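You operate a simulated robot arm through the tools that you are given. There is no shell and no other tool.

The job below is to be done with a simulated robot arm. You get a single attempt, and the scene is never put back.

## Task
Start the intake elevator and run the intake hopper empty.
Fine: start it first, then open the black lever; shut the lever before you stop the elevator.

It is judged by the outcome, as a careful person would: the job done as asked, and still so three seconds after it is handed in. It fails if anything else is knocked over, pushed out of place, dropped, spilled or broken.

## Robot
A 6-joint arm with a two-finger parallel gripper, fixed in place. Base frame: the origin is on the floor under the middle of its stand, x ahead of it, y to its left, z up. Lengths are in m, angles in rad, forces in N, time in s.
With the tool pointing down near the work surface it reaches from about 0.12 to 0.6 m from the base axis. Its first joint turns from -1.152 to 1.152 rad. Payload 2.7 kg.
Tool frame: the origin (TCP) lies between the finger pads and is the grasp point; the fingertips stand 0.023 m ahead of it; z points along the fingers, y is the line along which they close. The gripper opens to 0.094 m. The fingers are 0.038 m wide and 0.01 m thick; the gripper's body (0.054 by 0.096 m) begins 0.039 m behind the TCP.
Orientation is told as [roll, pitch, yaw] about the base's x, y, z axes, in that order, counted from this pose: with the fingers straight down and closing along the base's y, the tool's x points along the base's -x, its y along +y and its z along -z.

## Interface
- The arm moves only by the tool play_rows. Its argument "increments" is a list of rows, each a list of 3 entries, a list of its own where there are three numbers: the gripper command, from -1 (fully open) to 1 (shut), values between in proportion, then the shift along the tool's x, y, z in m, then the turn, a rotation vector about the tool's x, y, z in degrees. In form: [[grip, [dx, dy, dz], [ax, ay, az]], ...]. A call has 1 to 20 rows; each row shifts and turns the commanded pose from where the row before left it, along the tool's axes as they then stand. A row lasts 0.2 s, in which the tool goes at most 0.05 m and 0.15 rad; a call with a longer step from one row to the next is refused whole, and so is a gripper value outside its range. Where a pose cannot be reached the arm comes as near as it can. A force on the tool above 40 N (or 10 N above the force at the start of the call, whichever is more), or a blocked arm, ends the call early, and 0.2 s more pass. The fingers move at their own pace (about 0.045 m/s each) and stop on an object; they squeeze with about 40 N. The grip force told is the motor's: it shows also when the fingers shut on nothing. Time passes only in rows, and 0.2 s behind the last, so rows that do not move let the fingers close. The reply holds the time, the measured pose of the TCP, the force on the tool along the base axes, the opening and the grip force, in the units named above and with some noise, with the torque about the TCP (base axes, N m) and any sound that the robot's microphone picked up.
- Cameras (640 x 400 px; columns grow to the right, rows downward): "scene" is fixed at [0.0719, -0.4363, 1.3884]; the picture's right is [0.78, -0.62, 0.00], its down [-0.45, -0.56, -0.70] and it looks along [0.43, 0.55, -0.72] (base axes); focal length 326 px, centre (320, 200). "wrist" rides on the gripper at [0.086, 0.016, -0.074] in the tool frame; the picture's right is [-0.18, 0.98, 0.00], its down [-0.58, -0.11, -0.81] and it looks along [-0.79, -0.15, 0.59] (tool axes); focal length 243 px, centre (320, 200). There is no depth. A picture from a camera that has moved, and an enlarged one, comes with that camera's place and axes in the base frame and with its lens.
- get_image(camera): a new picture of that camera. It takes no simulated time.
- inspect(camera, box): a new picture of the part [left, top, right, bottom] of that camera's present view, enlarged. It takes no simulated time.
- close_job(): hands the job in; it is judged then, once.

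Places have to be worked out from the pictures, the camera data and where the tool is seen. Open the gripper and draw the arm clear of the work before you hand the job in, unless the task says otherwise.

The tools are called after ">>>" as name(argument=value, ...) on one line, values as JSON. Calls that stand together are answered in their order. play_rows: Moves the arm, as the interface text tells. Its arguments: {"type":"object","properties":{"increments":{"type":"array","items":{"type":"array"}}},"required":["increments"]} The other tools are called the same way: get_image (camera) takes a picture; inspect (camera, box) takes an enlarged picture of a part of a camera's view; close_job () hands the job in.

At the start:

```text
time: 0.0
eef_pos: [0.3148, -0.1315, 0.9294]
tool_rot: [0.001, -0.001, 0.0]
ft_force: [0.5, -0.3, 0.5]
torque: [0.01, 0.01, 0.02]
width: 0.0943
grasp_force: 0.0
```

scene: 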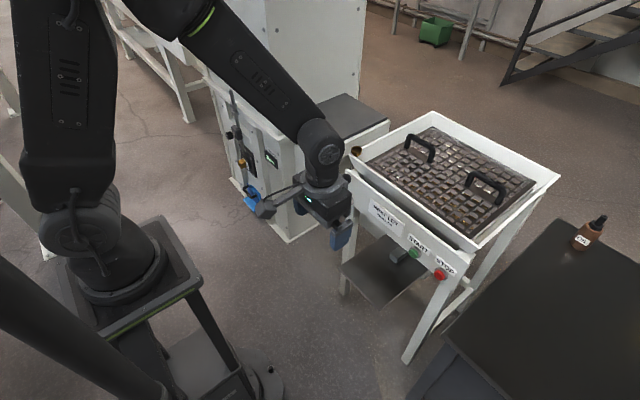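
wrist: 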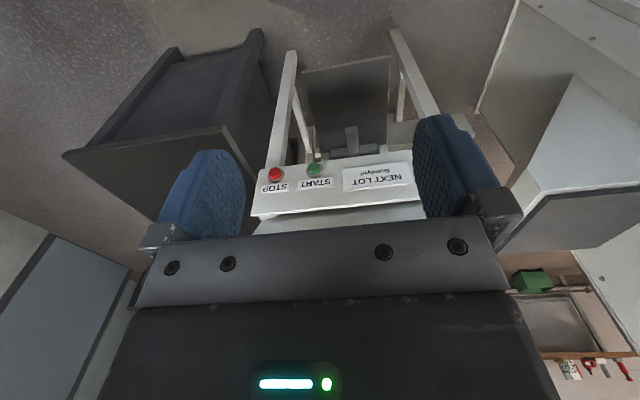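

I'll start by looking closely at the scene: the hopper panel with START/STOP buttons and labels, and the machine behind the arm.

>>> inspect(camera="scene", box=[320, 100, 580, 320])

>>> inspect(camera="scene", box=[200, 60, 400, 260])

>>> inspect(camera="wrist", box=[220, 40, 460, 240])

```text
1.82 times, centred on (450, 210) of scene
camera zoom: at [0.0719, -0.4363, 1.3884], right [0.78, -0.62, 0.0], down [-0.45, -0.56, -0.7], along [0.43, 0.55, -0.72], focal length 592 px, centre (84, 182)
```

zoom: 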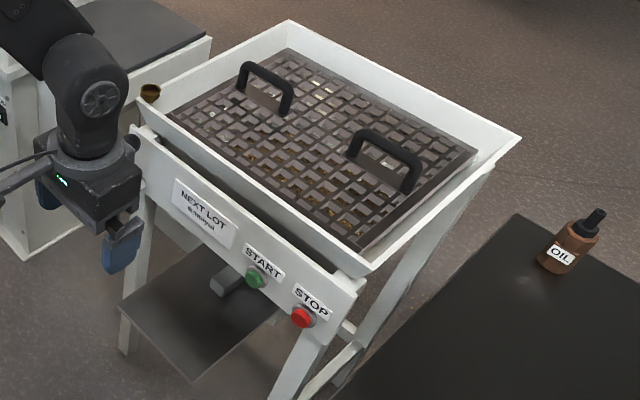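

```text
2.00 times, centred on (300, 160) of scene
camera zoom: at [0.0719, -0.4363, 1.3884], right [0.78, -0.62, 0.0], down [-0.45, -0.56, -0.7], along [0.43, 0.55, -0.72], focal length 652 px, centre (360, 280)
```

zoom: 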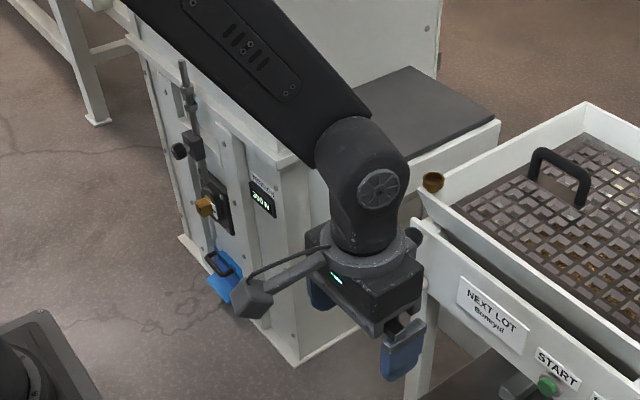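

```text
2.00 times, centred on (340, 140) of wrist
camera zoom: at [0.2282, -0.1148, 1.0053], right [0.18, 0.98, 0.0], down [0.58, -0.11, 0.81], along [0.79, -0.15, -0.59], focal length 485 px, centre (280, 320)
```

zoom: 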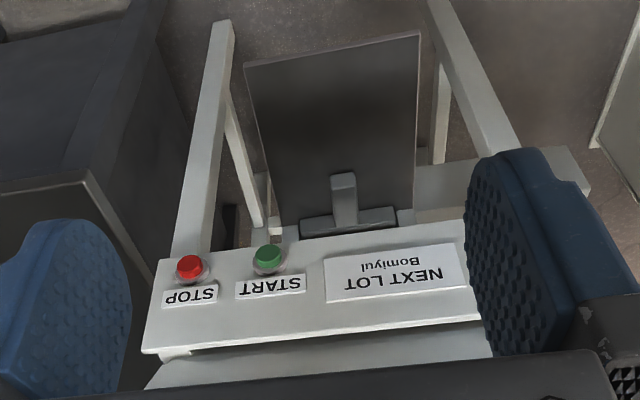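

I need finer detail: the lever beneath the hopper, the small panel on the white machine, and the label text.

>>> inspect(camera="scene", box=[340, 190, 470, 300])

>>> inspect(camera="scene", box=[210, 80, 310, 220])

>>> inspect(camera="scene", box=[340, 130, 420, 190])

>>> inspect(camera="wrist", box=[500, 250, 640, 400])

>>> get_image(camera="scene")

```text
3.64 times, centred on (405, 245) of scene
camera zoom: at [0.0719, -0.4363, 1.3884], right [0.78, -0.62, 0.0], down [-0.45, -0.56, -0.7], along [0.43, 0.55, -0.72], focal length 1185 px, centre (11, 36)
```

zoom: 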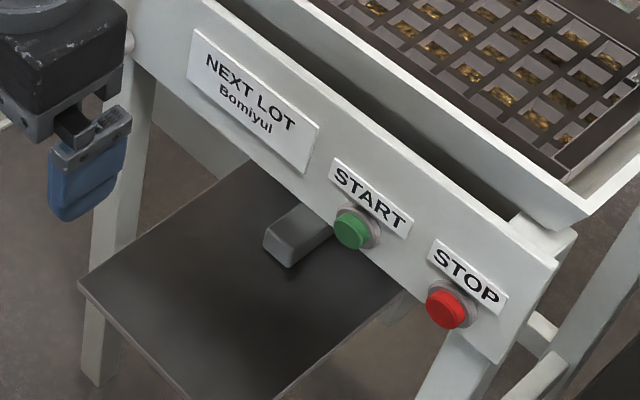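

```text
2.86 times, centred on (260, 150) of scene
camera zoom: at [0.0719, -0.4363, 1.3884], right [0.78, -0.62, 0.0], down [-0.45, -0.56, -0.7], along [0.43, 0.55, -0.72], focal length 931 px, centre (491, 343)
```

zoom: 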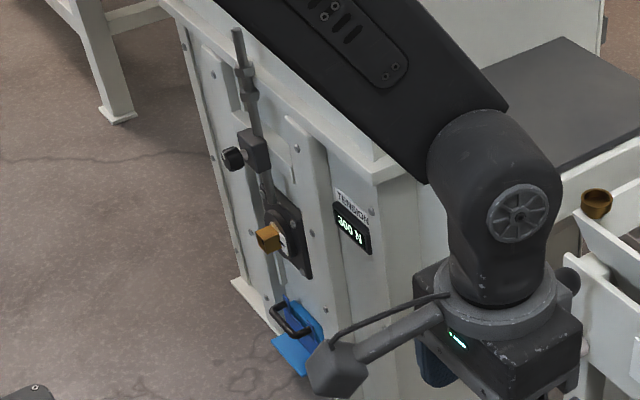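

```text
6.67 times, centred on (380, 160) of scene
camera zoom: at [0.0719, -0.4363, 1.3884], right [0.78, -0.62, 0.0], down [-0.45, -0.56, -0.7], along [0.43, 0.55, -0.72], focal length 2172 px, centre (-80, 467)
```

zoom: 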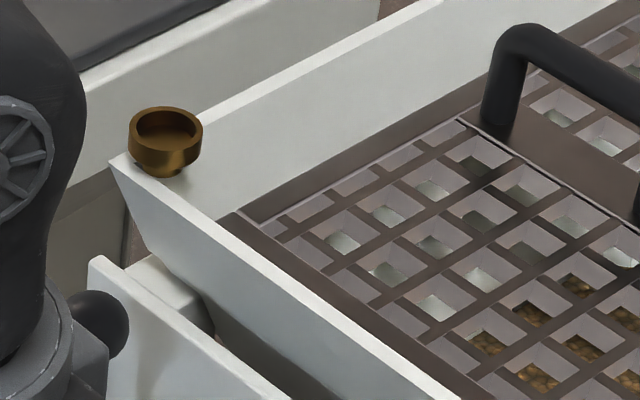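

```text
2.67 times, centred on (570, 325) of wrist
camera zoom: at [0.2282, -0.1148, 1.0053], right [0.18, 0.98, 0.0], down [0.58, -0.11, 0.81], along [0.79, -0.15, -0.59], focal length 647 px, centre (-347, -133)
```

zoom: 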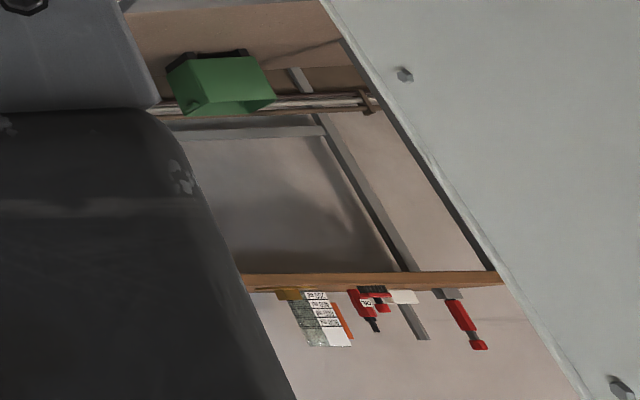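

```text
taken
```

scene: 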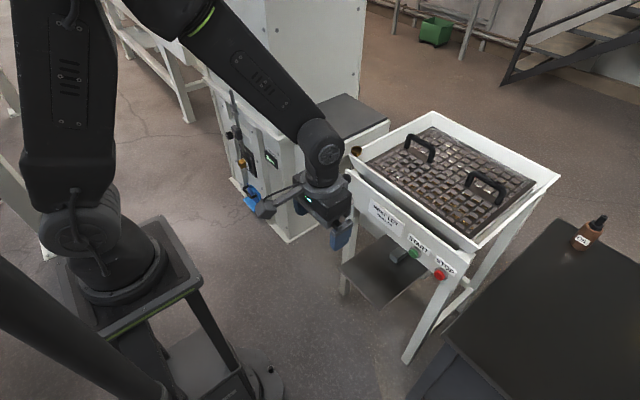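

The panel faces the robot. By triangulation START is near (0.573, -0.192, 0.668) and STOP near (0.581, -0.277, 0.661), with a black ball knob behind the wrist at the left end of the panel, around y≈0.1. I'll move the arm back and left, in free air, so both cameras can see the lever.

>>> play_rows(increments=[[-1, [0.015, 0.035, 0], [0, 0, 0]], [-1, [0.015, 0.035, 0], [0, 0, 0]], [-1, [0.015, 0.035, 0], [0, 0, 0]], [-1, [0.015, 0.035, 0], [0, 0, 0]], [-1, [0.015, 0.035, 0], [0, 0, 0]], [-1, [0, 0, 0], [0, 0, 0]]])

>>> get_image(camera="scene")

>>> get_image(camera="wrist")

```text
time: 1.4
eef_pos: [0.2383, 0.0426, 0.9304]
tool_rot: [0.0, 0.0, -0.001]
ft_force: [-0.6, -0.1, 0.0]
torque: [-0.01, -0.01, -0.03]
width: 0.094
grasp_force: 0.1
```

```text
taken
```

scene: 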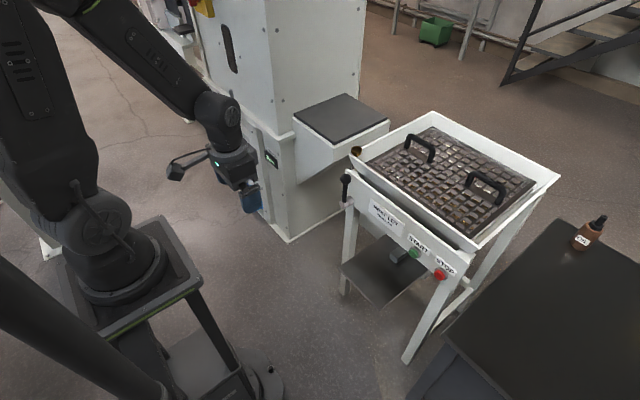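

```text
taken
camera wrist: at [0.1512, 0.0596, 1.0056], right [0.18, 0.98, 0.0], down [0.58, -0.11, 0.81], along [0.79, -0.15, -0.59], focal length 243 px, centre (320, 200)
```

wrist: 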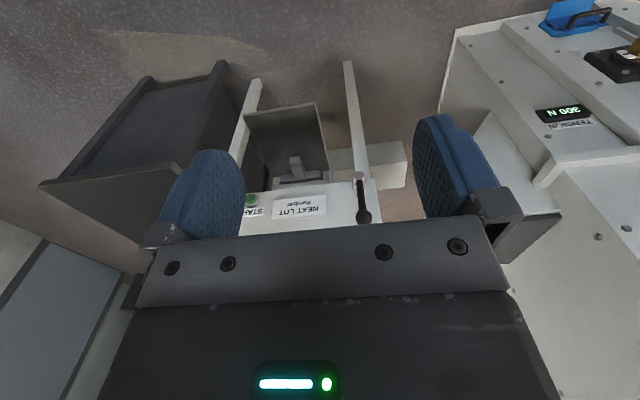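

>>> inspect(camera="scene", box=[320, 140, 420, 240])

>>> inspect(camera="wrist", box=[300, 120, 420, 240])

>>> inspect(camera="scene", box=[170, 0, 370, 250])

>>> inspect(camera="wrist", box=[430, 0, 640, 240])

>>> inspect(camera="scene", box=[380, 0, 640, 140])

```text
4.00 times, centred on (370, 190) of scene
camera zoom: at [0.0718, -0.4362, 1.3884], right [0.78, -0.62, 0.0], down [-0.45, -0.56, -0.7], along [0.43, 0.55, -0.72], focal length 1303 px, centre (120, 240)
```

zoom: 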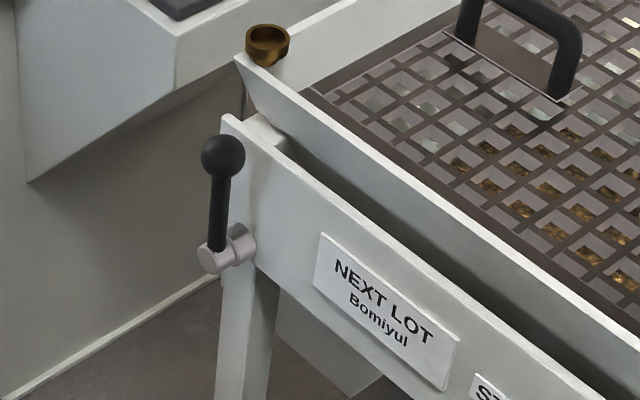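

```text
3.33 times, centred on (360, 180) of wrist
camera zoom: at [0.1512, 0.0596, 1.0056], right [0.18, 0.98, 0.0], down [0.58, -0.11, 0.81], along [0.79, -0.15, -0.59], focal length 809 px, centre (187, 267)
```

zoom: 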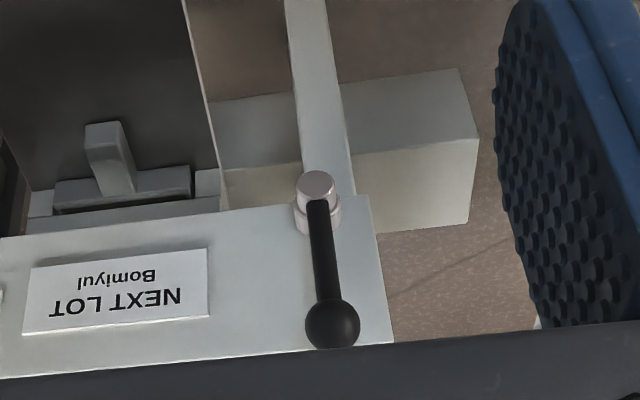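

```text
1.60 times, centred on (270, 125) of scene
camera zoom: at [0.0718, -0.4362, 1.3884], right [0.78, -0.62, 0.0], down [-0.45, -0.56, -0.7], along [0.43, 0.55, -0.72], focal length 521 px, centre (400, 320)
```

zoom: 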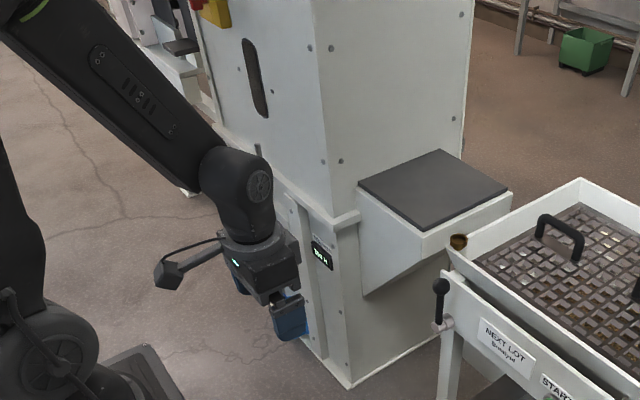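

```text
1.67 times, centred on (535, 120) of wrist
camera zoom: at [0.1512, 0.0596, 1.0056], right [0.18, 0.98, 0.0], down [0.58, -0.11, 0.81], along [0.79, -0.15, -0.59], focal length 404 px, centre (-38, 333)
```

zoom: 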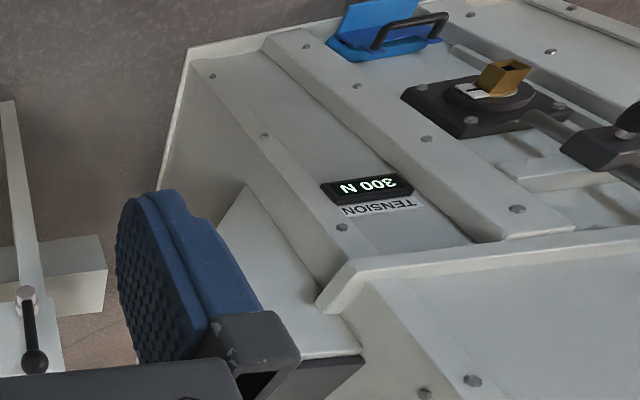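

```text
2.46 times, centred on (510, 70) of scene
camera zoom: at [0.0718, -0.4362, 1.3884], right [0.78, -0.62, 0.0], down [-0.45, -0.56, -0.7], along [0.43, 0.55, -0.72], focal length 802 px, centre (-148, 520)
```

zoom: 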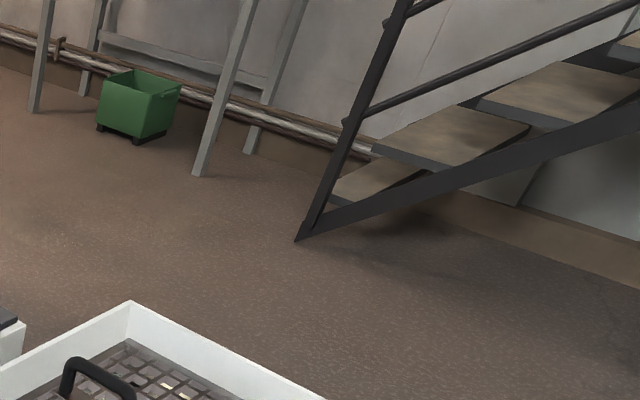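

The lever hinges on a knuckle on the panel's left front, with its axis across the panel; it stands upright now. Before starting I want to check the elevator's blue bottom part and tension readout, since an open clean-out would spill grain.

>>> inspect(camera="wrist", box=[520, 0, 640, 75])

>>> play_rows(increments=[[-1, [0, 0.04, 0], [0, 0, 0]], [-1, [0, 0.04, 0], [0, 0, 0]], [-1, [0, 0.04, 0], [0, 0, -6]], [-1, [0, 0.02, 0], [0, 0, -8]], [-1, [0, 0, 0], [0, 0, -8]], [-1, [0, 0, 0], [0, 0, -8]], [-1, [0, 0, 0], [0, 0, 0]]])

>>> get_image(camera="wrist")

>>> get_image(camera="scene")

```text
5.33 times, centred on (580, 38) of wrist
camera zoom: at [0.1512, 0.0596, 1.0056], right [0.18, 0.98, 0.0], down [0.58, -0.11, 0.81], along [0.79, -0.15, -0.59], focal length 1294 px, centre (-1067, 1067)
```

zoom: 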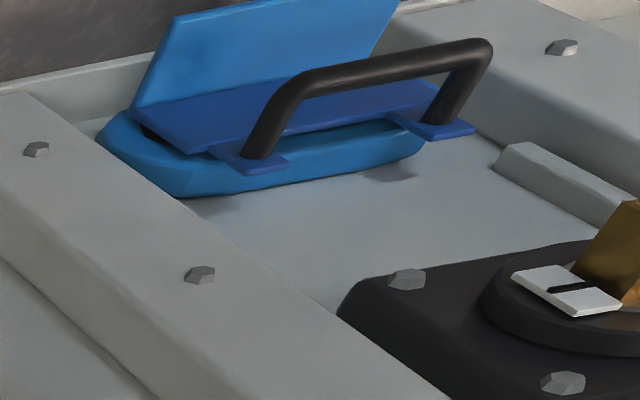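

```text
time: 3.0
eef_pos: [0.2379, 0.1822, 0.93]
tool_rot: [0.0, 0.0, 0.526]
ft_force: [0.7, 1.0, 0.1]
torque: [0.02, 0.01, -0.01]
width: 0.094
grasp_force: 0.1
```

```text
taken
camera wrist: at [0.1545, 0.1542, 1.0054], right [-0.33, 0.94, 0.0], down [0.56, 0.2, 0.81], along [0.76, 0.27, -0.59], focal length 243 px, centre (320, 200)
```

wrist: 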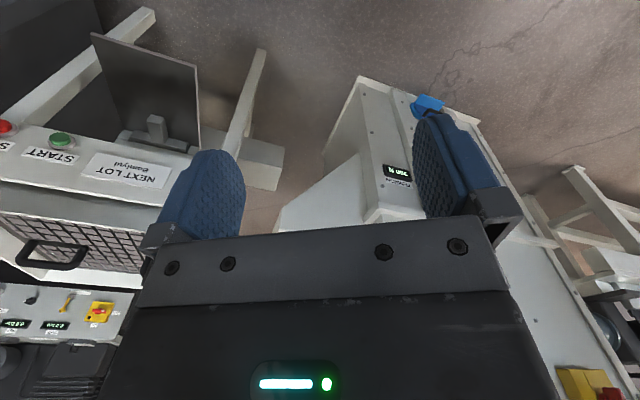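

```text
taken
```

scene: 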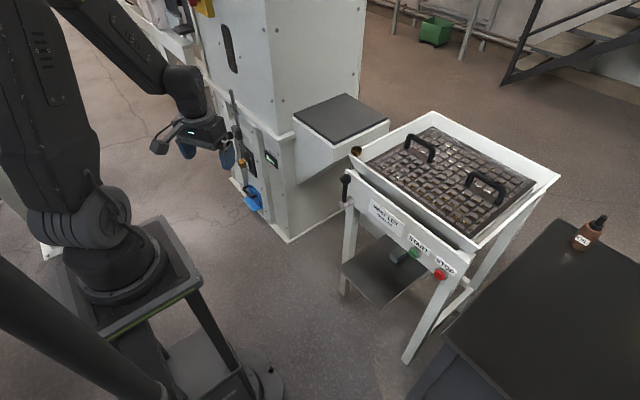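

More of the surroundings is visible now, including a control panel behind the hopper at lower left of the wrist view. I'll zoom in on those parts.

>>> inspect(camera="wrist", box=[0, 250, 150, 400])

>>> inspect(camera="wrist", box=[480, 150, 640, 400])

>>> inspect(camera="scene", box=[215, 80, 295, 220])

>>> inspect(camera="wrist", box=[0, 100, 180, 290])

>>> inspect(camera="scene", box=[110, 0, 270, 80])

```text
2.67 times, centred on (75, 325) of wrist
camera zoom: at [0.1545, 0.1542, 1.0054], right [-0.33, 0.94, 0.0], down [0.56, 0.2, 0.81], along [0.76, 0.27, -0.59], focal length 647 px, centre (973, -133)
```

zoom: 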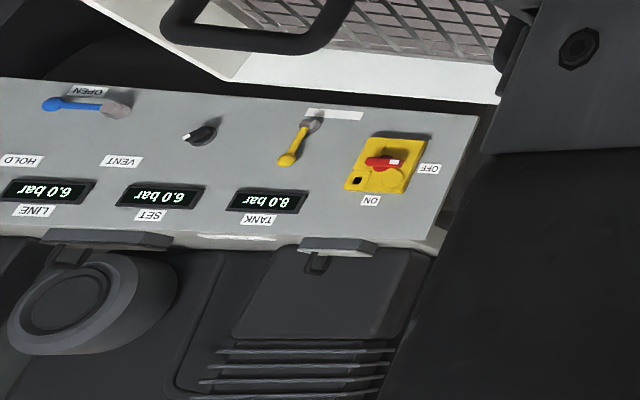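

```text
1.60 times, centred on (560, 275) of wrist
camera zoom: at [0.1545, 0.1542, 1.0054], right [-0.33, 0.94, 0.0], down [0.56, 0.2, 0.81], along [0.76, 0.27, -0.59], focal length 388 px, centre (-64, 80)
```

zoom: 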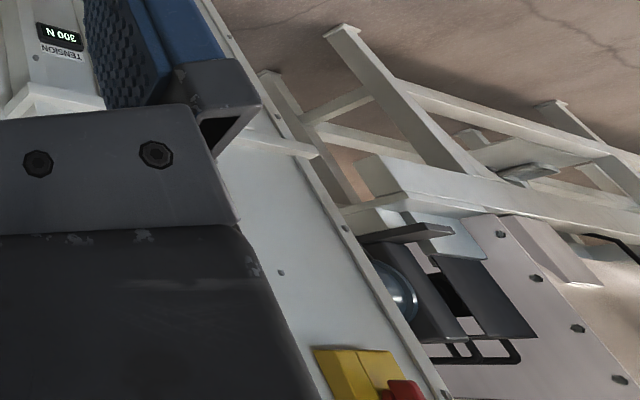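

```text
2.86 times, centred on (255, 150) of scene
camera zoom: at [0.0719, -0.4362, 1.3884], right [0.78, -0.62, 0.0], down [-0.45, -0.56, -0.7], along [0.43, 0.55, -0.72], focal length 931 px, centre (506, 343)
```

zoom: 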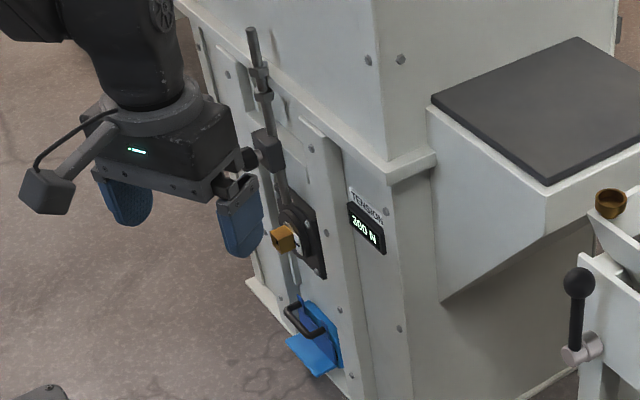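

```text
2.11 times, centred on (90, 195) of wrist
camera zoom: at [0.1545, 0.1542, 1.0054], right [-0.33, 0.94, 0.0], down [0.56, 0.2, 0.81], along [0.76, 0.27, -0.59], focal length 511 px, centre (804, 210)
```

zoom: 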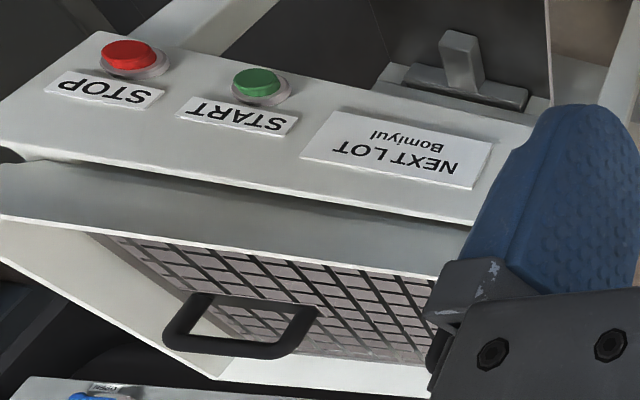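

```text
4.00 times, centred on (190, 40) of scene
camera zoom: at [0.0719, -0.4362, 1.3884], right [0.78, -0.62, 0.0], down [-0.45, -0.56, -0.7], along [0.43, 0.55, -0.72], focal length 1303 px, centre (840, 840)
```

zoom: 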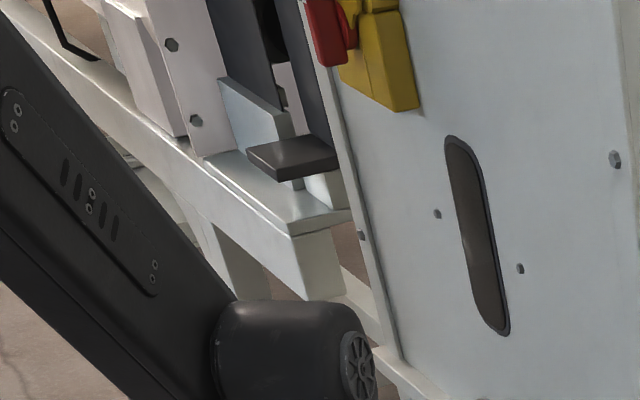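

The tension display is lit, the blue clean-out looks seated, and the lever stands upright (shut) with its ball at about (0.561, 0.068, 0.753) and its pivot at (0.560, 0.069, 0.648). I'll undo the yaw and move in free air to about (0.40, -0.19, 0.80), ready to turn the tool horizontal.

>>> play_rows(increments=[[-1, [0, 0, 0], [0, 0, 7.5]], [-1, [0, 0, 0], [0, 0, 7.5]], [-1, [0, 0, 0], [0, 0, 7.5]], [-1, [0, 0, 0], [0, 0, 7.64]], [1, [-0.0162, -0.0372, 0.013], [0, 0, 0]], [1, [-0.0162, -0.0372, 0.013], [0, 0, 0]], [1, [-0.0162, -0.0372, 0.013], [0, 0, 0]], [1, [-0.0162, -0.0372, 0.013], [0, 0, 0]], [1, [-0.0162, -0.0372, 0.013], [0, 0, 0]], [1, [-0.0162, -0.0372, 0.013], [0, 0, 0]], [1, [-0.0162, -0.0372, 0.013], [0, 0, 0]], [1, [-0.0162, -0.0372, 0.013], [0, 0, 0]], [1, [-0.0162, -0.0372, 0.013], [0, 0, 0]], [1, [-0.0162, -0.0372, 0.013], [0, 0, 0]], [1, [0, 0, 0], [0, 0, 0]]])

```text
time: 6.2
eef_pos: [0.397, -0.1899, 0.7986]
tool_rot: [-0.001, -0.001, -0.001]
ft_force: [0.7, 0.5, 0.7]
torque: [-0.02, 0.0, 0.04]
width: 0.0002
grasp_force: 40.0
```

The tool is at (0.397, -0.190, 0.799) with the fingers shut. Now I pitch it 90° in place so the fingers point at the panel, moving down a little to button height.

>>> play_rows(increments=[[1, [0, 0, 0], [0, -8.2, 0]], [1, [0, 0, 0], [0, -8.2, 0]], [1, [0, 0, 0], [0, -8.2, 0]], [1, [0, 0, 0], [0, -8.2, 0]], [1, [0, 0, 0], [0, -8.2, 0]], [1, [0, 0, 0], [0, -8.2, 0]], [1, [0, 0, 0], [0, -8.2, 0]], [1, [0, 0, 0], [0, -8.2, 0]], [1, [0, 0, 0], [0, -8.2, 0]], [1, [0, 0, 0], [0, -8.2, 0]], [1, [0, 0, 0], [0, -8.0, 0]], [1, [0, 0, 0], [0, 0, 0]]])

>>> get_image(camera="scene")

>>> get_image(camera="wrist")

```text
time: 8.8
eef_pos: [0.4351, -0.2382, 0.8252]
tool_rot: [1.705, -1.564, -1.704]
ft_force: [0.0, 0.2, -0.9]
torque: [-0.01, 0.03, -0.02]
width: 0.0
grasp_force: 40.1
out of reach, approached as far as the arm can: row 8, 9, 10, 11
```

```text
taken
```

scene: 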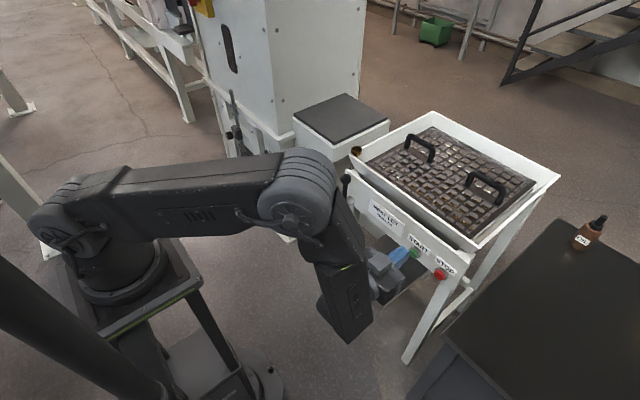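

```text
taken
camera wrist: at [0.3608, -0.2204, 0.739], right [0.0, 0.98, 0.19], down [-0.81, -0.11, 0.58], along [0.59, -0.15, 0.79], focal length 243 px, centre (320, 200)
```

wrist: 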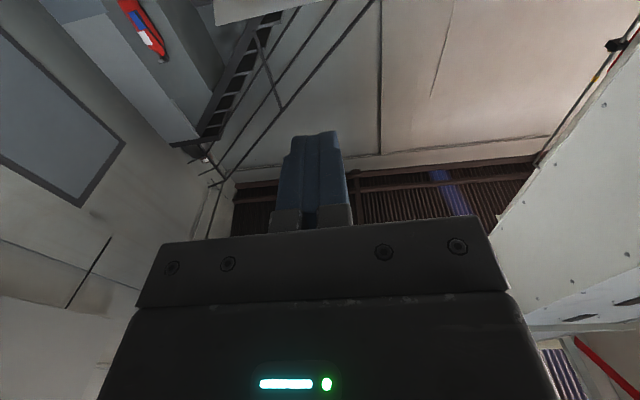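

The arm couldn't quite hold that spot at close range, but the tool is now horizontal at (0.435, -0.238, 0.825), clear of everything. I'll make a small forward-and-down move to see where the commanded pose really is.

>>> play_rows(increments=[[1, [0.02, 0, 0.02], [0, 0, 0]], [1, [0.02, 0, 0.02], [0, 0, 0]], [1, [0.02, 0, 0.02], [0, 0, 0]], [1, [0, 0, 0], [0, 0, 0]]])

```text
time: 9.8
eef_pos: [0.496, -0.238, 0.7664]
tool_rot: [-1.466, -1.569, 1.465]
ft_force: [-0.1, -0.3, 0.2]
torque: [0.0, -0.03, -0.01]
width: 0.0
grasp_force: 40.1
```

The command follows the reached pose, so motion is now predictable. I'll move to a standoff in front of START at (0.506, -0.192, 0.668) and look at the alignment.

>>> play_rows(increments=[[1, [0.0327, 0.0153, 0.0033], [0, 0, 0]], [1, [0.0327, 0.0153, 0.0033], [0, 0, 0]], [1, [0.0327, 0.0153, 0.0033], [0, 0, 0]], [1, [0, 0, 0], [0, 0, 0]]])

>>> inspect(camera="scene", box=[320, 180, 480, 310])

>>> get_image(camera="wrist")

```text
time: 10.8
eef_pos: [0.5033, -0.1925, 0.6673]
tool_rot: [1.682, -1.567, -1.68]
ft_force: [-0.8, 0.3, 0.4]
torque: [-0.03, 0.01, 0.03]
width: 0.0
grasp_force: 40.1
```

```text
3.08 times, centred on (400, 245) of scene
camera zoom: at [0.0719, -0.4362, 1.3884], right [0.78, -0.62, 0.0], down [-0.45, -0.56, -0.7], along [0.43, 0.55, -0.72], focal length 1002 px, centre (74, 62)
```

zoom: 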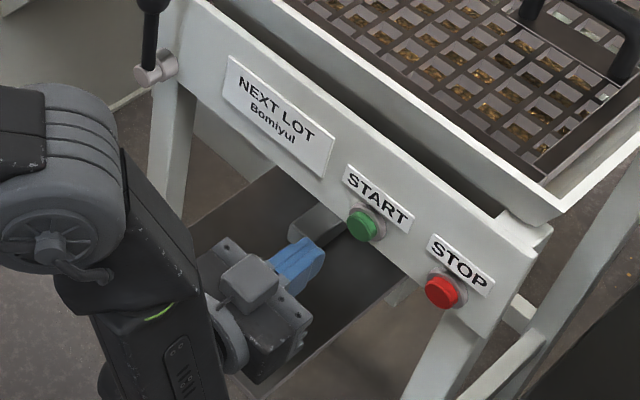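

```text
taken
camera wrist: at [0.4289, -0.1742, 0.5822], right [0.0, 0.98, 0.19], down [-0.81, -0.11, 0.58], along [0.59, -0.15, 0.79], focal length 243 px, centre (320, 200)
```

wrist: 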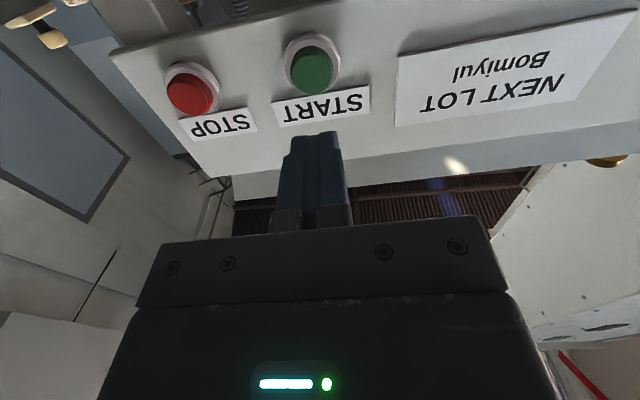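

The new wrist view refines the buttons to START (0.590, -0.194, 0.656) and STOP (0.590, -0.279, 0.656). I'll lower the tool by 1 cm to line it up and approach until just short of START.

>>> play_rows(increments=[[1, [0.0113, -0.0015, 0], [0, 0, 0]], [1, [0, 0, 0.02], [0, 0, 0]], [1, [0, 0, 0.02], [0, 0, 0]], [1, [0, 0, 0.008], [0, 0, 0]], [1, [0, 0, 0], [0, 0, 0]]])

>>> get_image(camera="wrist")

>>> inspect(camera="scene", box=[360, 200, 470, 300])

```text
time: 12.0
eef_pos: [0.5539, -0.193, 0.6556]
tool_rot: [0.051, -1.57, -0.058]
ft_force: [0.6, 0.3, 0.3]
torque: [-0.05, -0.05, -0.01]
width: 0.0
grasp_force: 39.6
```

```text
taken
camera wrist: at [0.4782, -0.1761, 0.5703], right [0.0, 0.98, 0.18], down [-0.81, -0.11, 0.58], along [0.59, -0.15, 0.79], focal length 243 px, centre (320, 200)
```

wrist: 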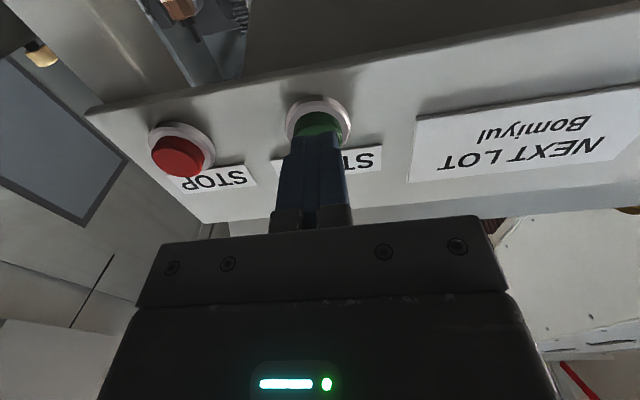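

```text
4.00 times, centred on (415, 250) of scene
camera zoom: at [0.0719, -0.4362, 1.3884], right [0.78, -0.62, 0.0], down [-0.45, -0.56, -0.7], along [0.43, 0.55, -0.72], focal length 1303 px, centre (-60, 0)
```

zoom: 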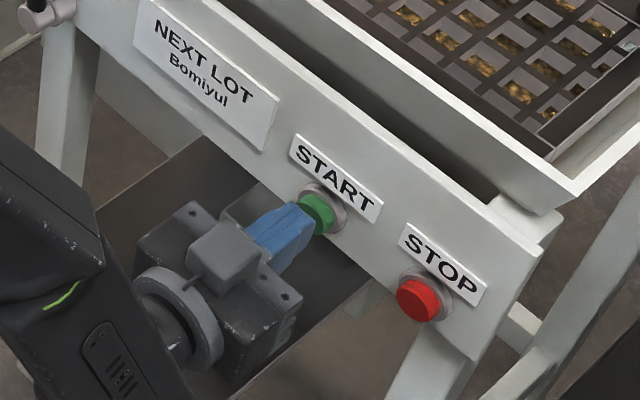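

The fingertip is squarely in front of the green button, about a centimetre away. I'll push in small steps and watch force and sound.

>>> play_rows(increments=[[1, [0, 0, 0.004], [0, 0, 0]], [1, [0, 0, 0.003], [0, 0, 0]], [1, [0, 0, 0.002], [0, 0, 0]], [1, [0, 0, 0], [0, 0, 0]]])

```text
time: 13.0
eef_pos: [0.5635, -0.1936, 0.6561]
tool_rot: [1.099, -1.571, -1.1]
ft_force: [-3.9, 1.9, 1.8]
torque: [-0.01, -0.04, 0.02]
width: 0.0
grasp_force: 40.3
heard: click
```

A click was heard at about 4 N, so the button has actuated. I'll back off and listen for whether the elevator is running.

>>> play_rows(increments=[[1, [0, 0, -0.01], [0, 0, 0]], [1, [0, 0, -0.02], [0, 0, 0]], [1, [0, 0, -0.02], [0, 0, 0]], [1, [0, 0, 0], [0, 0, 0]], [1, [0, 0, 0], [0, 0, 0]]])

>>> get_image(camera="scene")

>>> get_image(camera="wrist")

```text
time: 14.2
eef_pos: [0.5131, -0.1936, 0.6569]
tool_rot: [-2.242, -1.572, 2.238]
ft_force: [-0.6, -0.3, 1.1]
torque: [0.0, 0.04, 0.01]
width: 0.0001
grasp_force: 39.8
```

```text
taken
```

scene: 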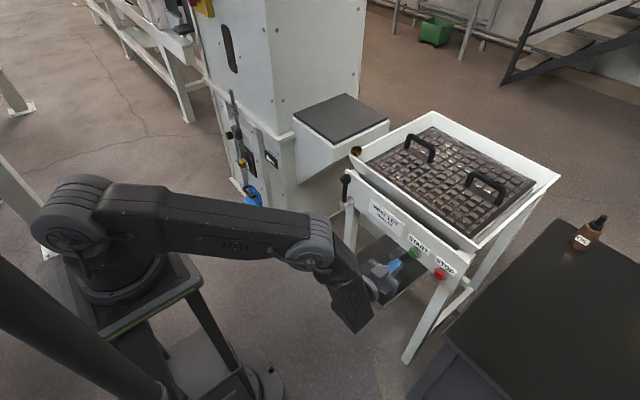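

```text
taken
camera wrist: at [0.4384, -0.1754, 0.5707], right [0.0, 0.98, 0.18], down [-0.81, -0.11, 0.58], along [0.59, -0.15, 0.79], focal length 243 px, centre (320, 200)
```

wrist: 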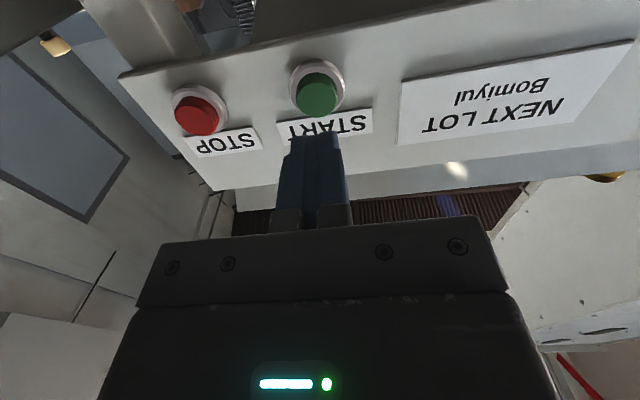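

The click was the only sound, with no motor noise reported. I'll check the elevator's sight window and tension display for signs that it is running.

>>> inspect(camera="scene", box=[190, 0, 300, 80])

>>> inspect(camera="scene", box=[225, 90, 305, 215])

>>> inspect(camera="scene", box=[390, 230, 460, 290])

```text
5.00 times, centred on (245, 40) of scene
camera zoom: at [0.0718, -0.4363, 1.3884], right [0.78, -0.62, 0.0], down [-0.45, -0.56, -0.7], along [0.43, 0.55, -0.72], focal length 1629 px, centre (695, 1000)
```

zoom: 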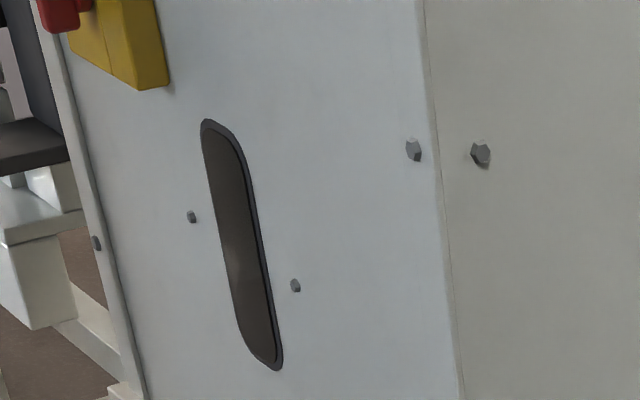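

```text
3.20 times, centred on (265, 152) of scene
camera zoom: at [0.0718, -0.4363, 1.3884], right [0.78, -0.62, 0.0], down [-0.45, -0.56, -0.7], along [0.43, 0.55, -0.72], focal length 1042 px, centre (496, 352)
```

zoom: 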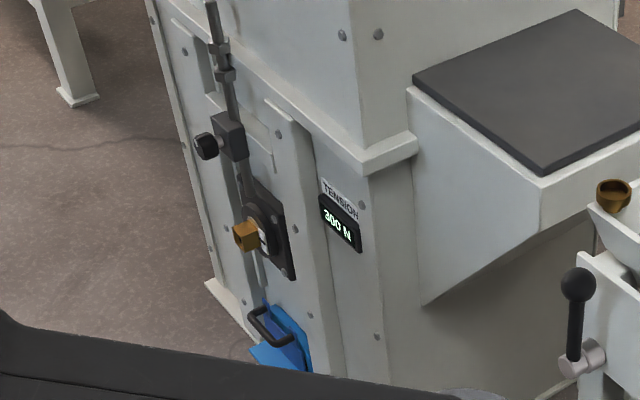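

```text
6.67 times, centred on (425, 260) of scene
camera zoom: at [0.0718, -0.4363, 1.3884], right [0.78, -0.62, 0.0], down [-0.45, -0.56, -0.7], along [0.43, 0.55, -0.72], focal length 2172 px, centre (-380, -200)
```

zoom: 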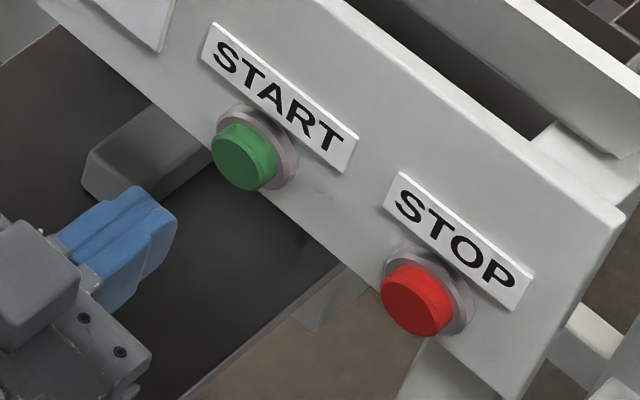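

There's no obvious sign of motion in a still picture. I'll retreat to x≈0.48 and move left in front of the lever, opening the fingers; that lets time pass so I can compare the pictures for motion.

>>> play_rows(increments=[[1, [0, 0, -0.03], [0, 0, 0]], [-0.2, [-0.009, 0.0435, 0], [0, 0, 0]], [-0.2, [-0.009, 0.0435, 0], [0, 0, 0]], [-0.2, [-0.009, 0.0435, 0], [0, 0, 0]], [-0.2, [-0.009, 0.0435, 0], [0, 0, 0]], [-0.2, [-0.009, 0.0435, 0], [0, 0, 0]], [-0.2, [-0.009, 0.0435, 0], [0, 0, 0]], [-0.2, [0, 0, 0], [0, 0, 0]]])

>>> get_image(camera="scene")

>>> get_image(camera="wrist")

>>> inspect(camera="scene", box=[190, 0, 300, 80])

>>> inspect(camera="scene", box=[225, 90, 305, 215])

```text
time: 15.5
eef_pos: [0.5708, -0.1021, 0.6624]
tool_rot: [1.983, -1.546, -1.978]
ft_force: [-33.7, 0.7, 22.3]
torque: [-0.76, -0.44, -1.13]
width: 0.0557
grasp_force: 0.0
out of reach, approached as far as the arm can: row 1, 2, 3, 4, 5, 6
stopped in row 6: the force on the tool passed its limit at 106 N (the readings are from after the stop); the commanded pose is now the measured one
```

```text
taken
```

scene: 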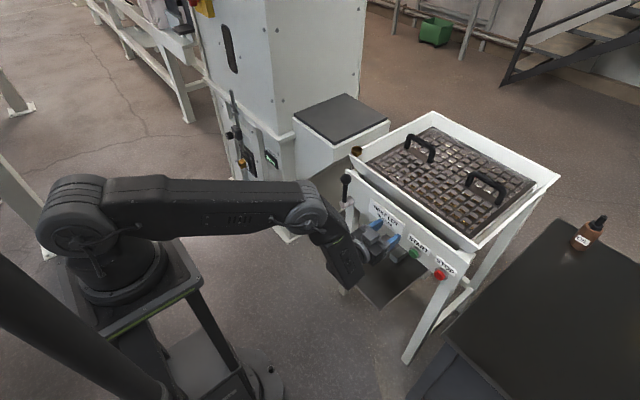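

```text
taken
camera wrist: at [0.4969, -0.0827, 0.5766], right [-0.01, 0.98, 0.21], down [-0.81, -0.13, 0.57], along [0.58, -0.16, 0.79], focal length 243 px, centre (320, 200)
```

wrist: 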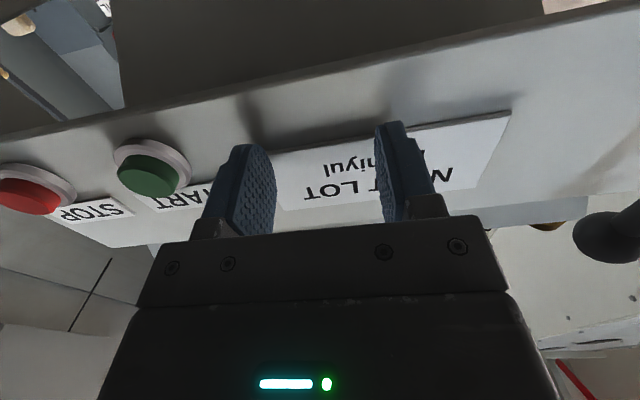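

```text
5.00 times, centred on (245, 40) of scene
camera zoom: at [0.0708, -0.4361, 1.3885], right [0.78, -0.62, 0.0], down [-0.45, -0.56, -0.7], along [0.43, 0.55, -0.72], focal length 1629 px, centre (695, 1000)
```

zoom: 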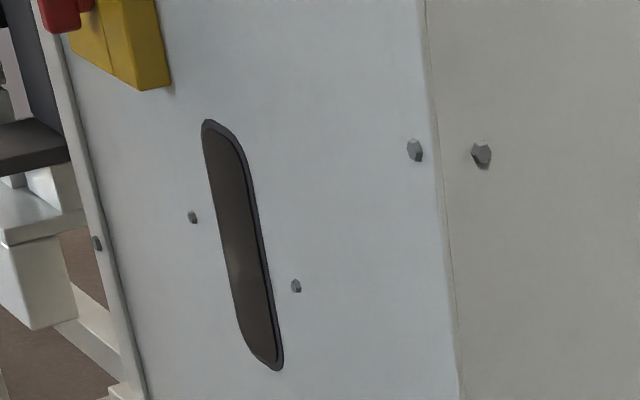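

```text
3.20 times, centred on (265, 152) of scene
camera zoom: at [0.0708, -0.4361, 1.3885], right [0.78, -0.62, 0.0], down [-0.45, -0.56, -0.7], along [0.43, 0.55, -0.72], focal length 1042 px, centre (496, 352)
```

zoom: 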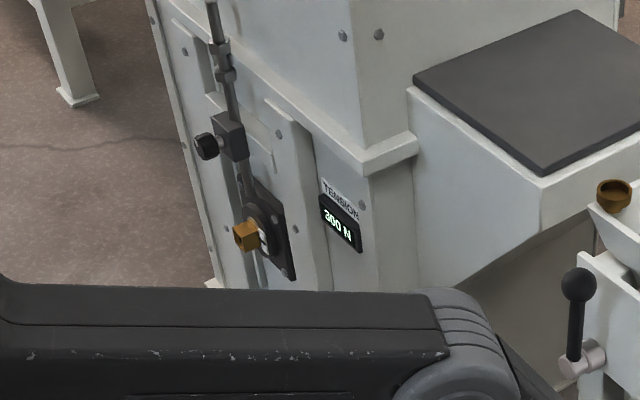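

The commanded retreat was out of reach, and the arm's nearest pose slid forward and pressed the fingertips on the panel. I'll look closely for damage before moving at all.

>>> inspect(camera="scene", box=[310, 180, 470, 300])

>>> inspect(camera="wrist", box=[0, 60, 640, 260])

```text
3.33 times, centred on (390, 240) of scene
camera zoom: at [0.0708, -0.4361, 1.3885], right [0.78, -0.62, 0.0], down [-0.45, -0.56, -0.7], along [0.43, 0.55, -0.72], focal length 1086 px, centre (87, 67)
```

zoom: 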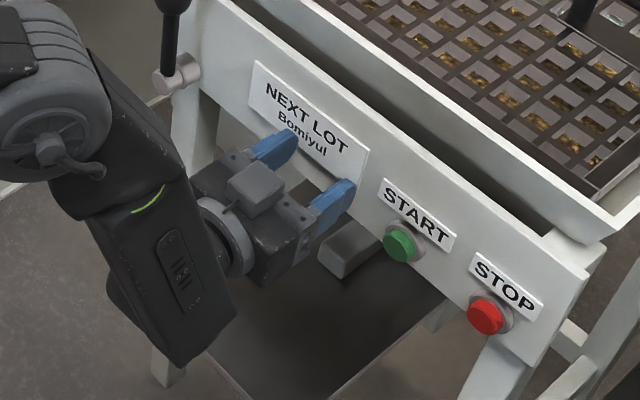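

```text
1.00 times, centred on (320, 160) of wrist (not enlarged: the box is as wide or as high as the picture)
camera zoom: at [0.4969, -0.0827, 0.5766], right [-0.01, 0.98, 0.21], down [-0.81, -0.13, 0.57], along [0.58, -0.16, 0.79], focal length 243 px, centre (320, 240)
```

zoom: 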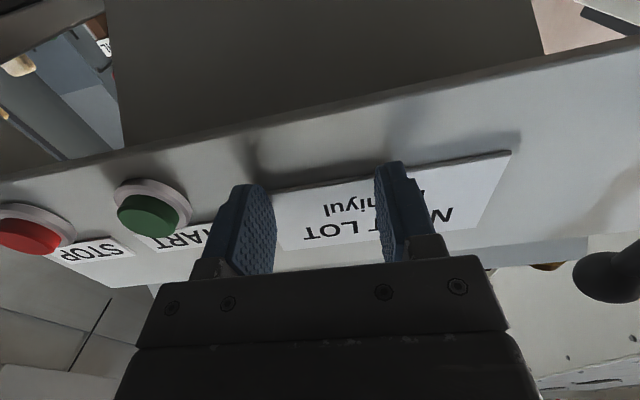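

The fingertips rest on the bare panel just below the label; the table, label and buttons look unmoved. I'll relieve the pressure gently by moving toward -y with a slight retreat, which is the direction where the arm has room.

>>> play_rows(increments=[[-0.2, [0, -0.008, -0.004], [0, 0, 0]]])

```text
time: 15.9
eef_pos: [0.5684, -0.109, 0.66]
tool_rot: [1.656, -1.546, -1.652]
ft_force: [-0.3, -0.8, 0.0]
torque: [-0.01, 0.01, -0.02]
width: 0.0565
grasp_force: 0.0
```

Contact is released (force ~0). Now I back away diagonally toward -y, where there is room, well short of the buttons.

>>> play_rows(increments=[[-0.2, [0, -0.02, -0.008], [0, 0, 0]], [-0.2, [0, -0.02, -0.01], [0, 0, 0]], [-0.2, [0, -0.02, -0.012], [0, 0, 0]], [-0.2, [0, -0.012, -0.014], [0, 0, 0]], [-0.2, [0, 0, 0], [0, 0, 0]]])

```text
time: 17.1
eef_pos: [0.5231, -0.1805, 0.6601]
tool_rot: [1.781, -1.546, -1.774]
ft_force: [0.6, 0.7, 0.6]
torque: [-0.02, 0.0, -0.02]
width: 0.0564
grasp_force: 0.1
```

Now at (0.523, -0.181, 0.660), free. I'll tilt the tool back to about 45° (fingers forward-down), which frees the reach, and then lift.

>>> play_rows(increments=[[-0.2, [0, 0, 0], [0, 7.3, 0]], [-0.2, [0, 0, 0], [0, 7.3, 0]], [-0.2, [0, 0, 0], [0, 7.3, 0]], [-0.2, [0, 0, 0], [0, 7.3, 0]], [-0.2, [0, 0, 0], [0, 7.3, 0]], [-0.2, [0, 0, 0], [0, 7.3, 0]], [-0.2, [0, 0, 0], [0, 0, 0]]])

>>> get_image(camera="scene")

>>> get_image(camera="wrist")

```text
time: 18.7
eef_pos: [0.5258, -0.1815, 0.6594]
tool_rot: [0.032, -0.811, -0.017]
ft_force: [-0.7, 0.1, 0.1]
torque: [0.03, 0.01, 0.0]
width: 0.0565
grasp_force: 0.1
```

```text
taken
```

scene: 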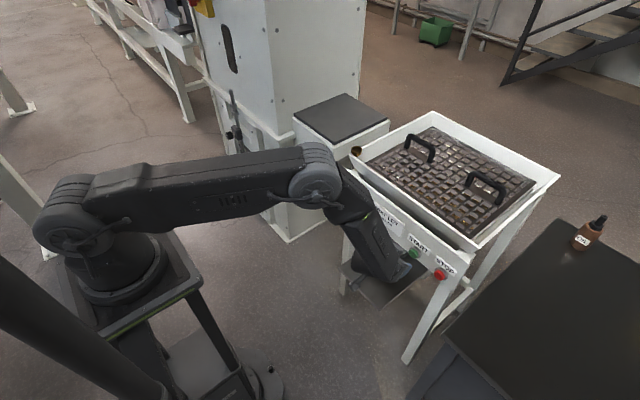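

```text
taken
camera wrist: at [0.411, -0.1642, 0.6495], right [0.12, 0.98, 0.16], down [-0.18, -0.13, 0.97], along [0.98, -0.15, 0.16], focal length 243 px, centre (320, 200)
```

wrist: 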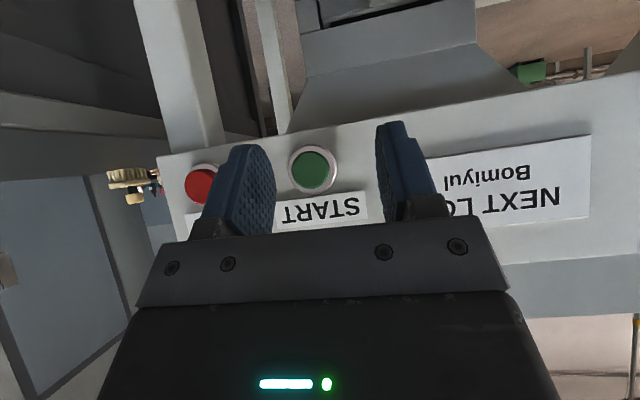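

The tool is free at 46° tilt. I'll lift and draw back to about (0.476, -0.18, 0.80), tilt to 30°, then move left in front of the lever for a close look, all well clear of the panel.

>>> play_rows(increments=[[-0.2, [-0.0168, 0, -0.0332], [0, 0, 0]], [-0.2, [-0.0168, 0, -0.0332], [0, 0, 0]], [-0.2, [-0.0168, 0, -0.0332], [0, 0, 0]], [-0.2, [-0.0168, 0, -0.0332], [0, 0, 0]], [-0.2, [0, 0, 0], [0, 8.2, 0]], [-0.2, [0, 0, 0], [0, 8.2, 0]], [-0.2, [0, 0.04, 0], [0, 0, 0]], [-0.2, [0, 0.04, 0], [0, 0, 0]], [-0.2, [0, 0.04, 0], [0, 0, 0]], [-0.2, [0, 0.04, 0], [0, 0, 0]], [-0.2, [0, 0.04, 0], [0, 0, 0]], [-0.2, [0, 0.04, 0], [0, 0, 0]], [-0.2, [0, 0, 0], [0, 0, 0]]])

>>> get_image(camera="scene")

>>> get_image(camera="wrist")

```text
time: 21.5
eef_pos: [0.4592, 0.0557, 0.8016]
tool_rot: [0.066, -0.491, -0.008]
ft_force: [0.1, 0.3, -0.7]
torque: [0.0, 0.0, 0.0]
width: 0.0564
grasp_force: 0.1
out of reach, approached as far as the arm can: row 12
```

```text
taken
```

scene: 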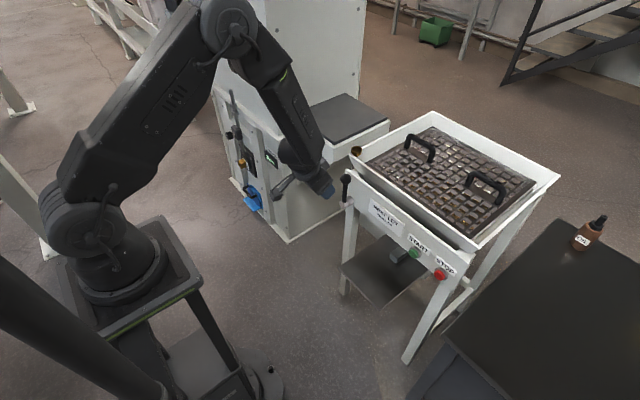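

```text
taken
camera wrist: at [0.3478, 0.0693, 0.8272], right [0.14, 0.98, 0.14], down [0.14, -0.16, 0.98], along [0.98, -0.12, -0.15], focal length 243 px, centre (320, 200)
```

wrist: 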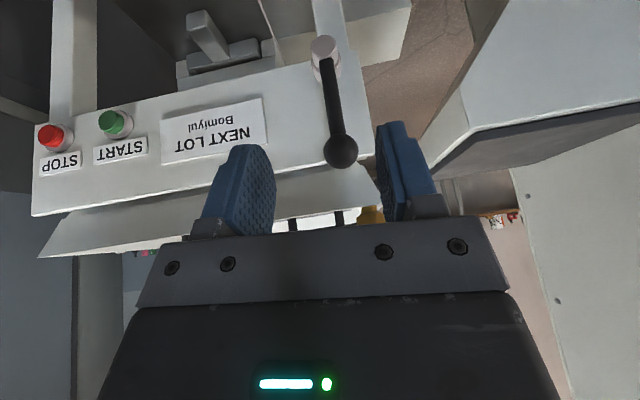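

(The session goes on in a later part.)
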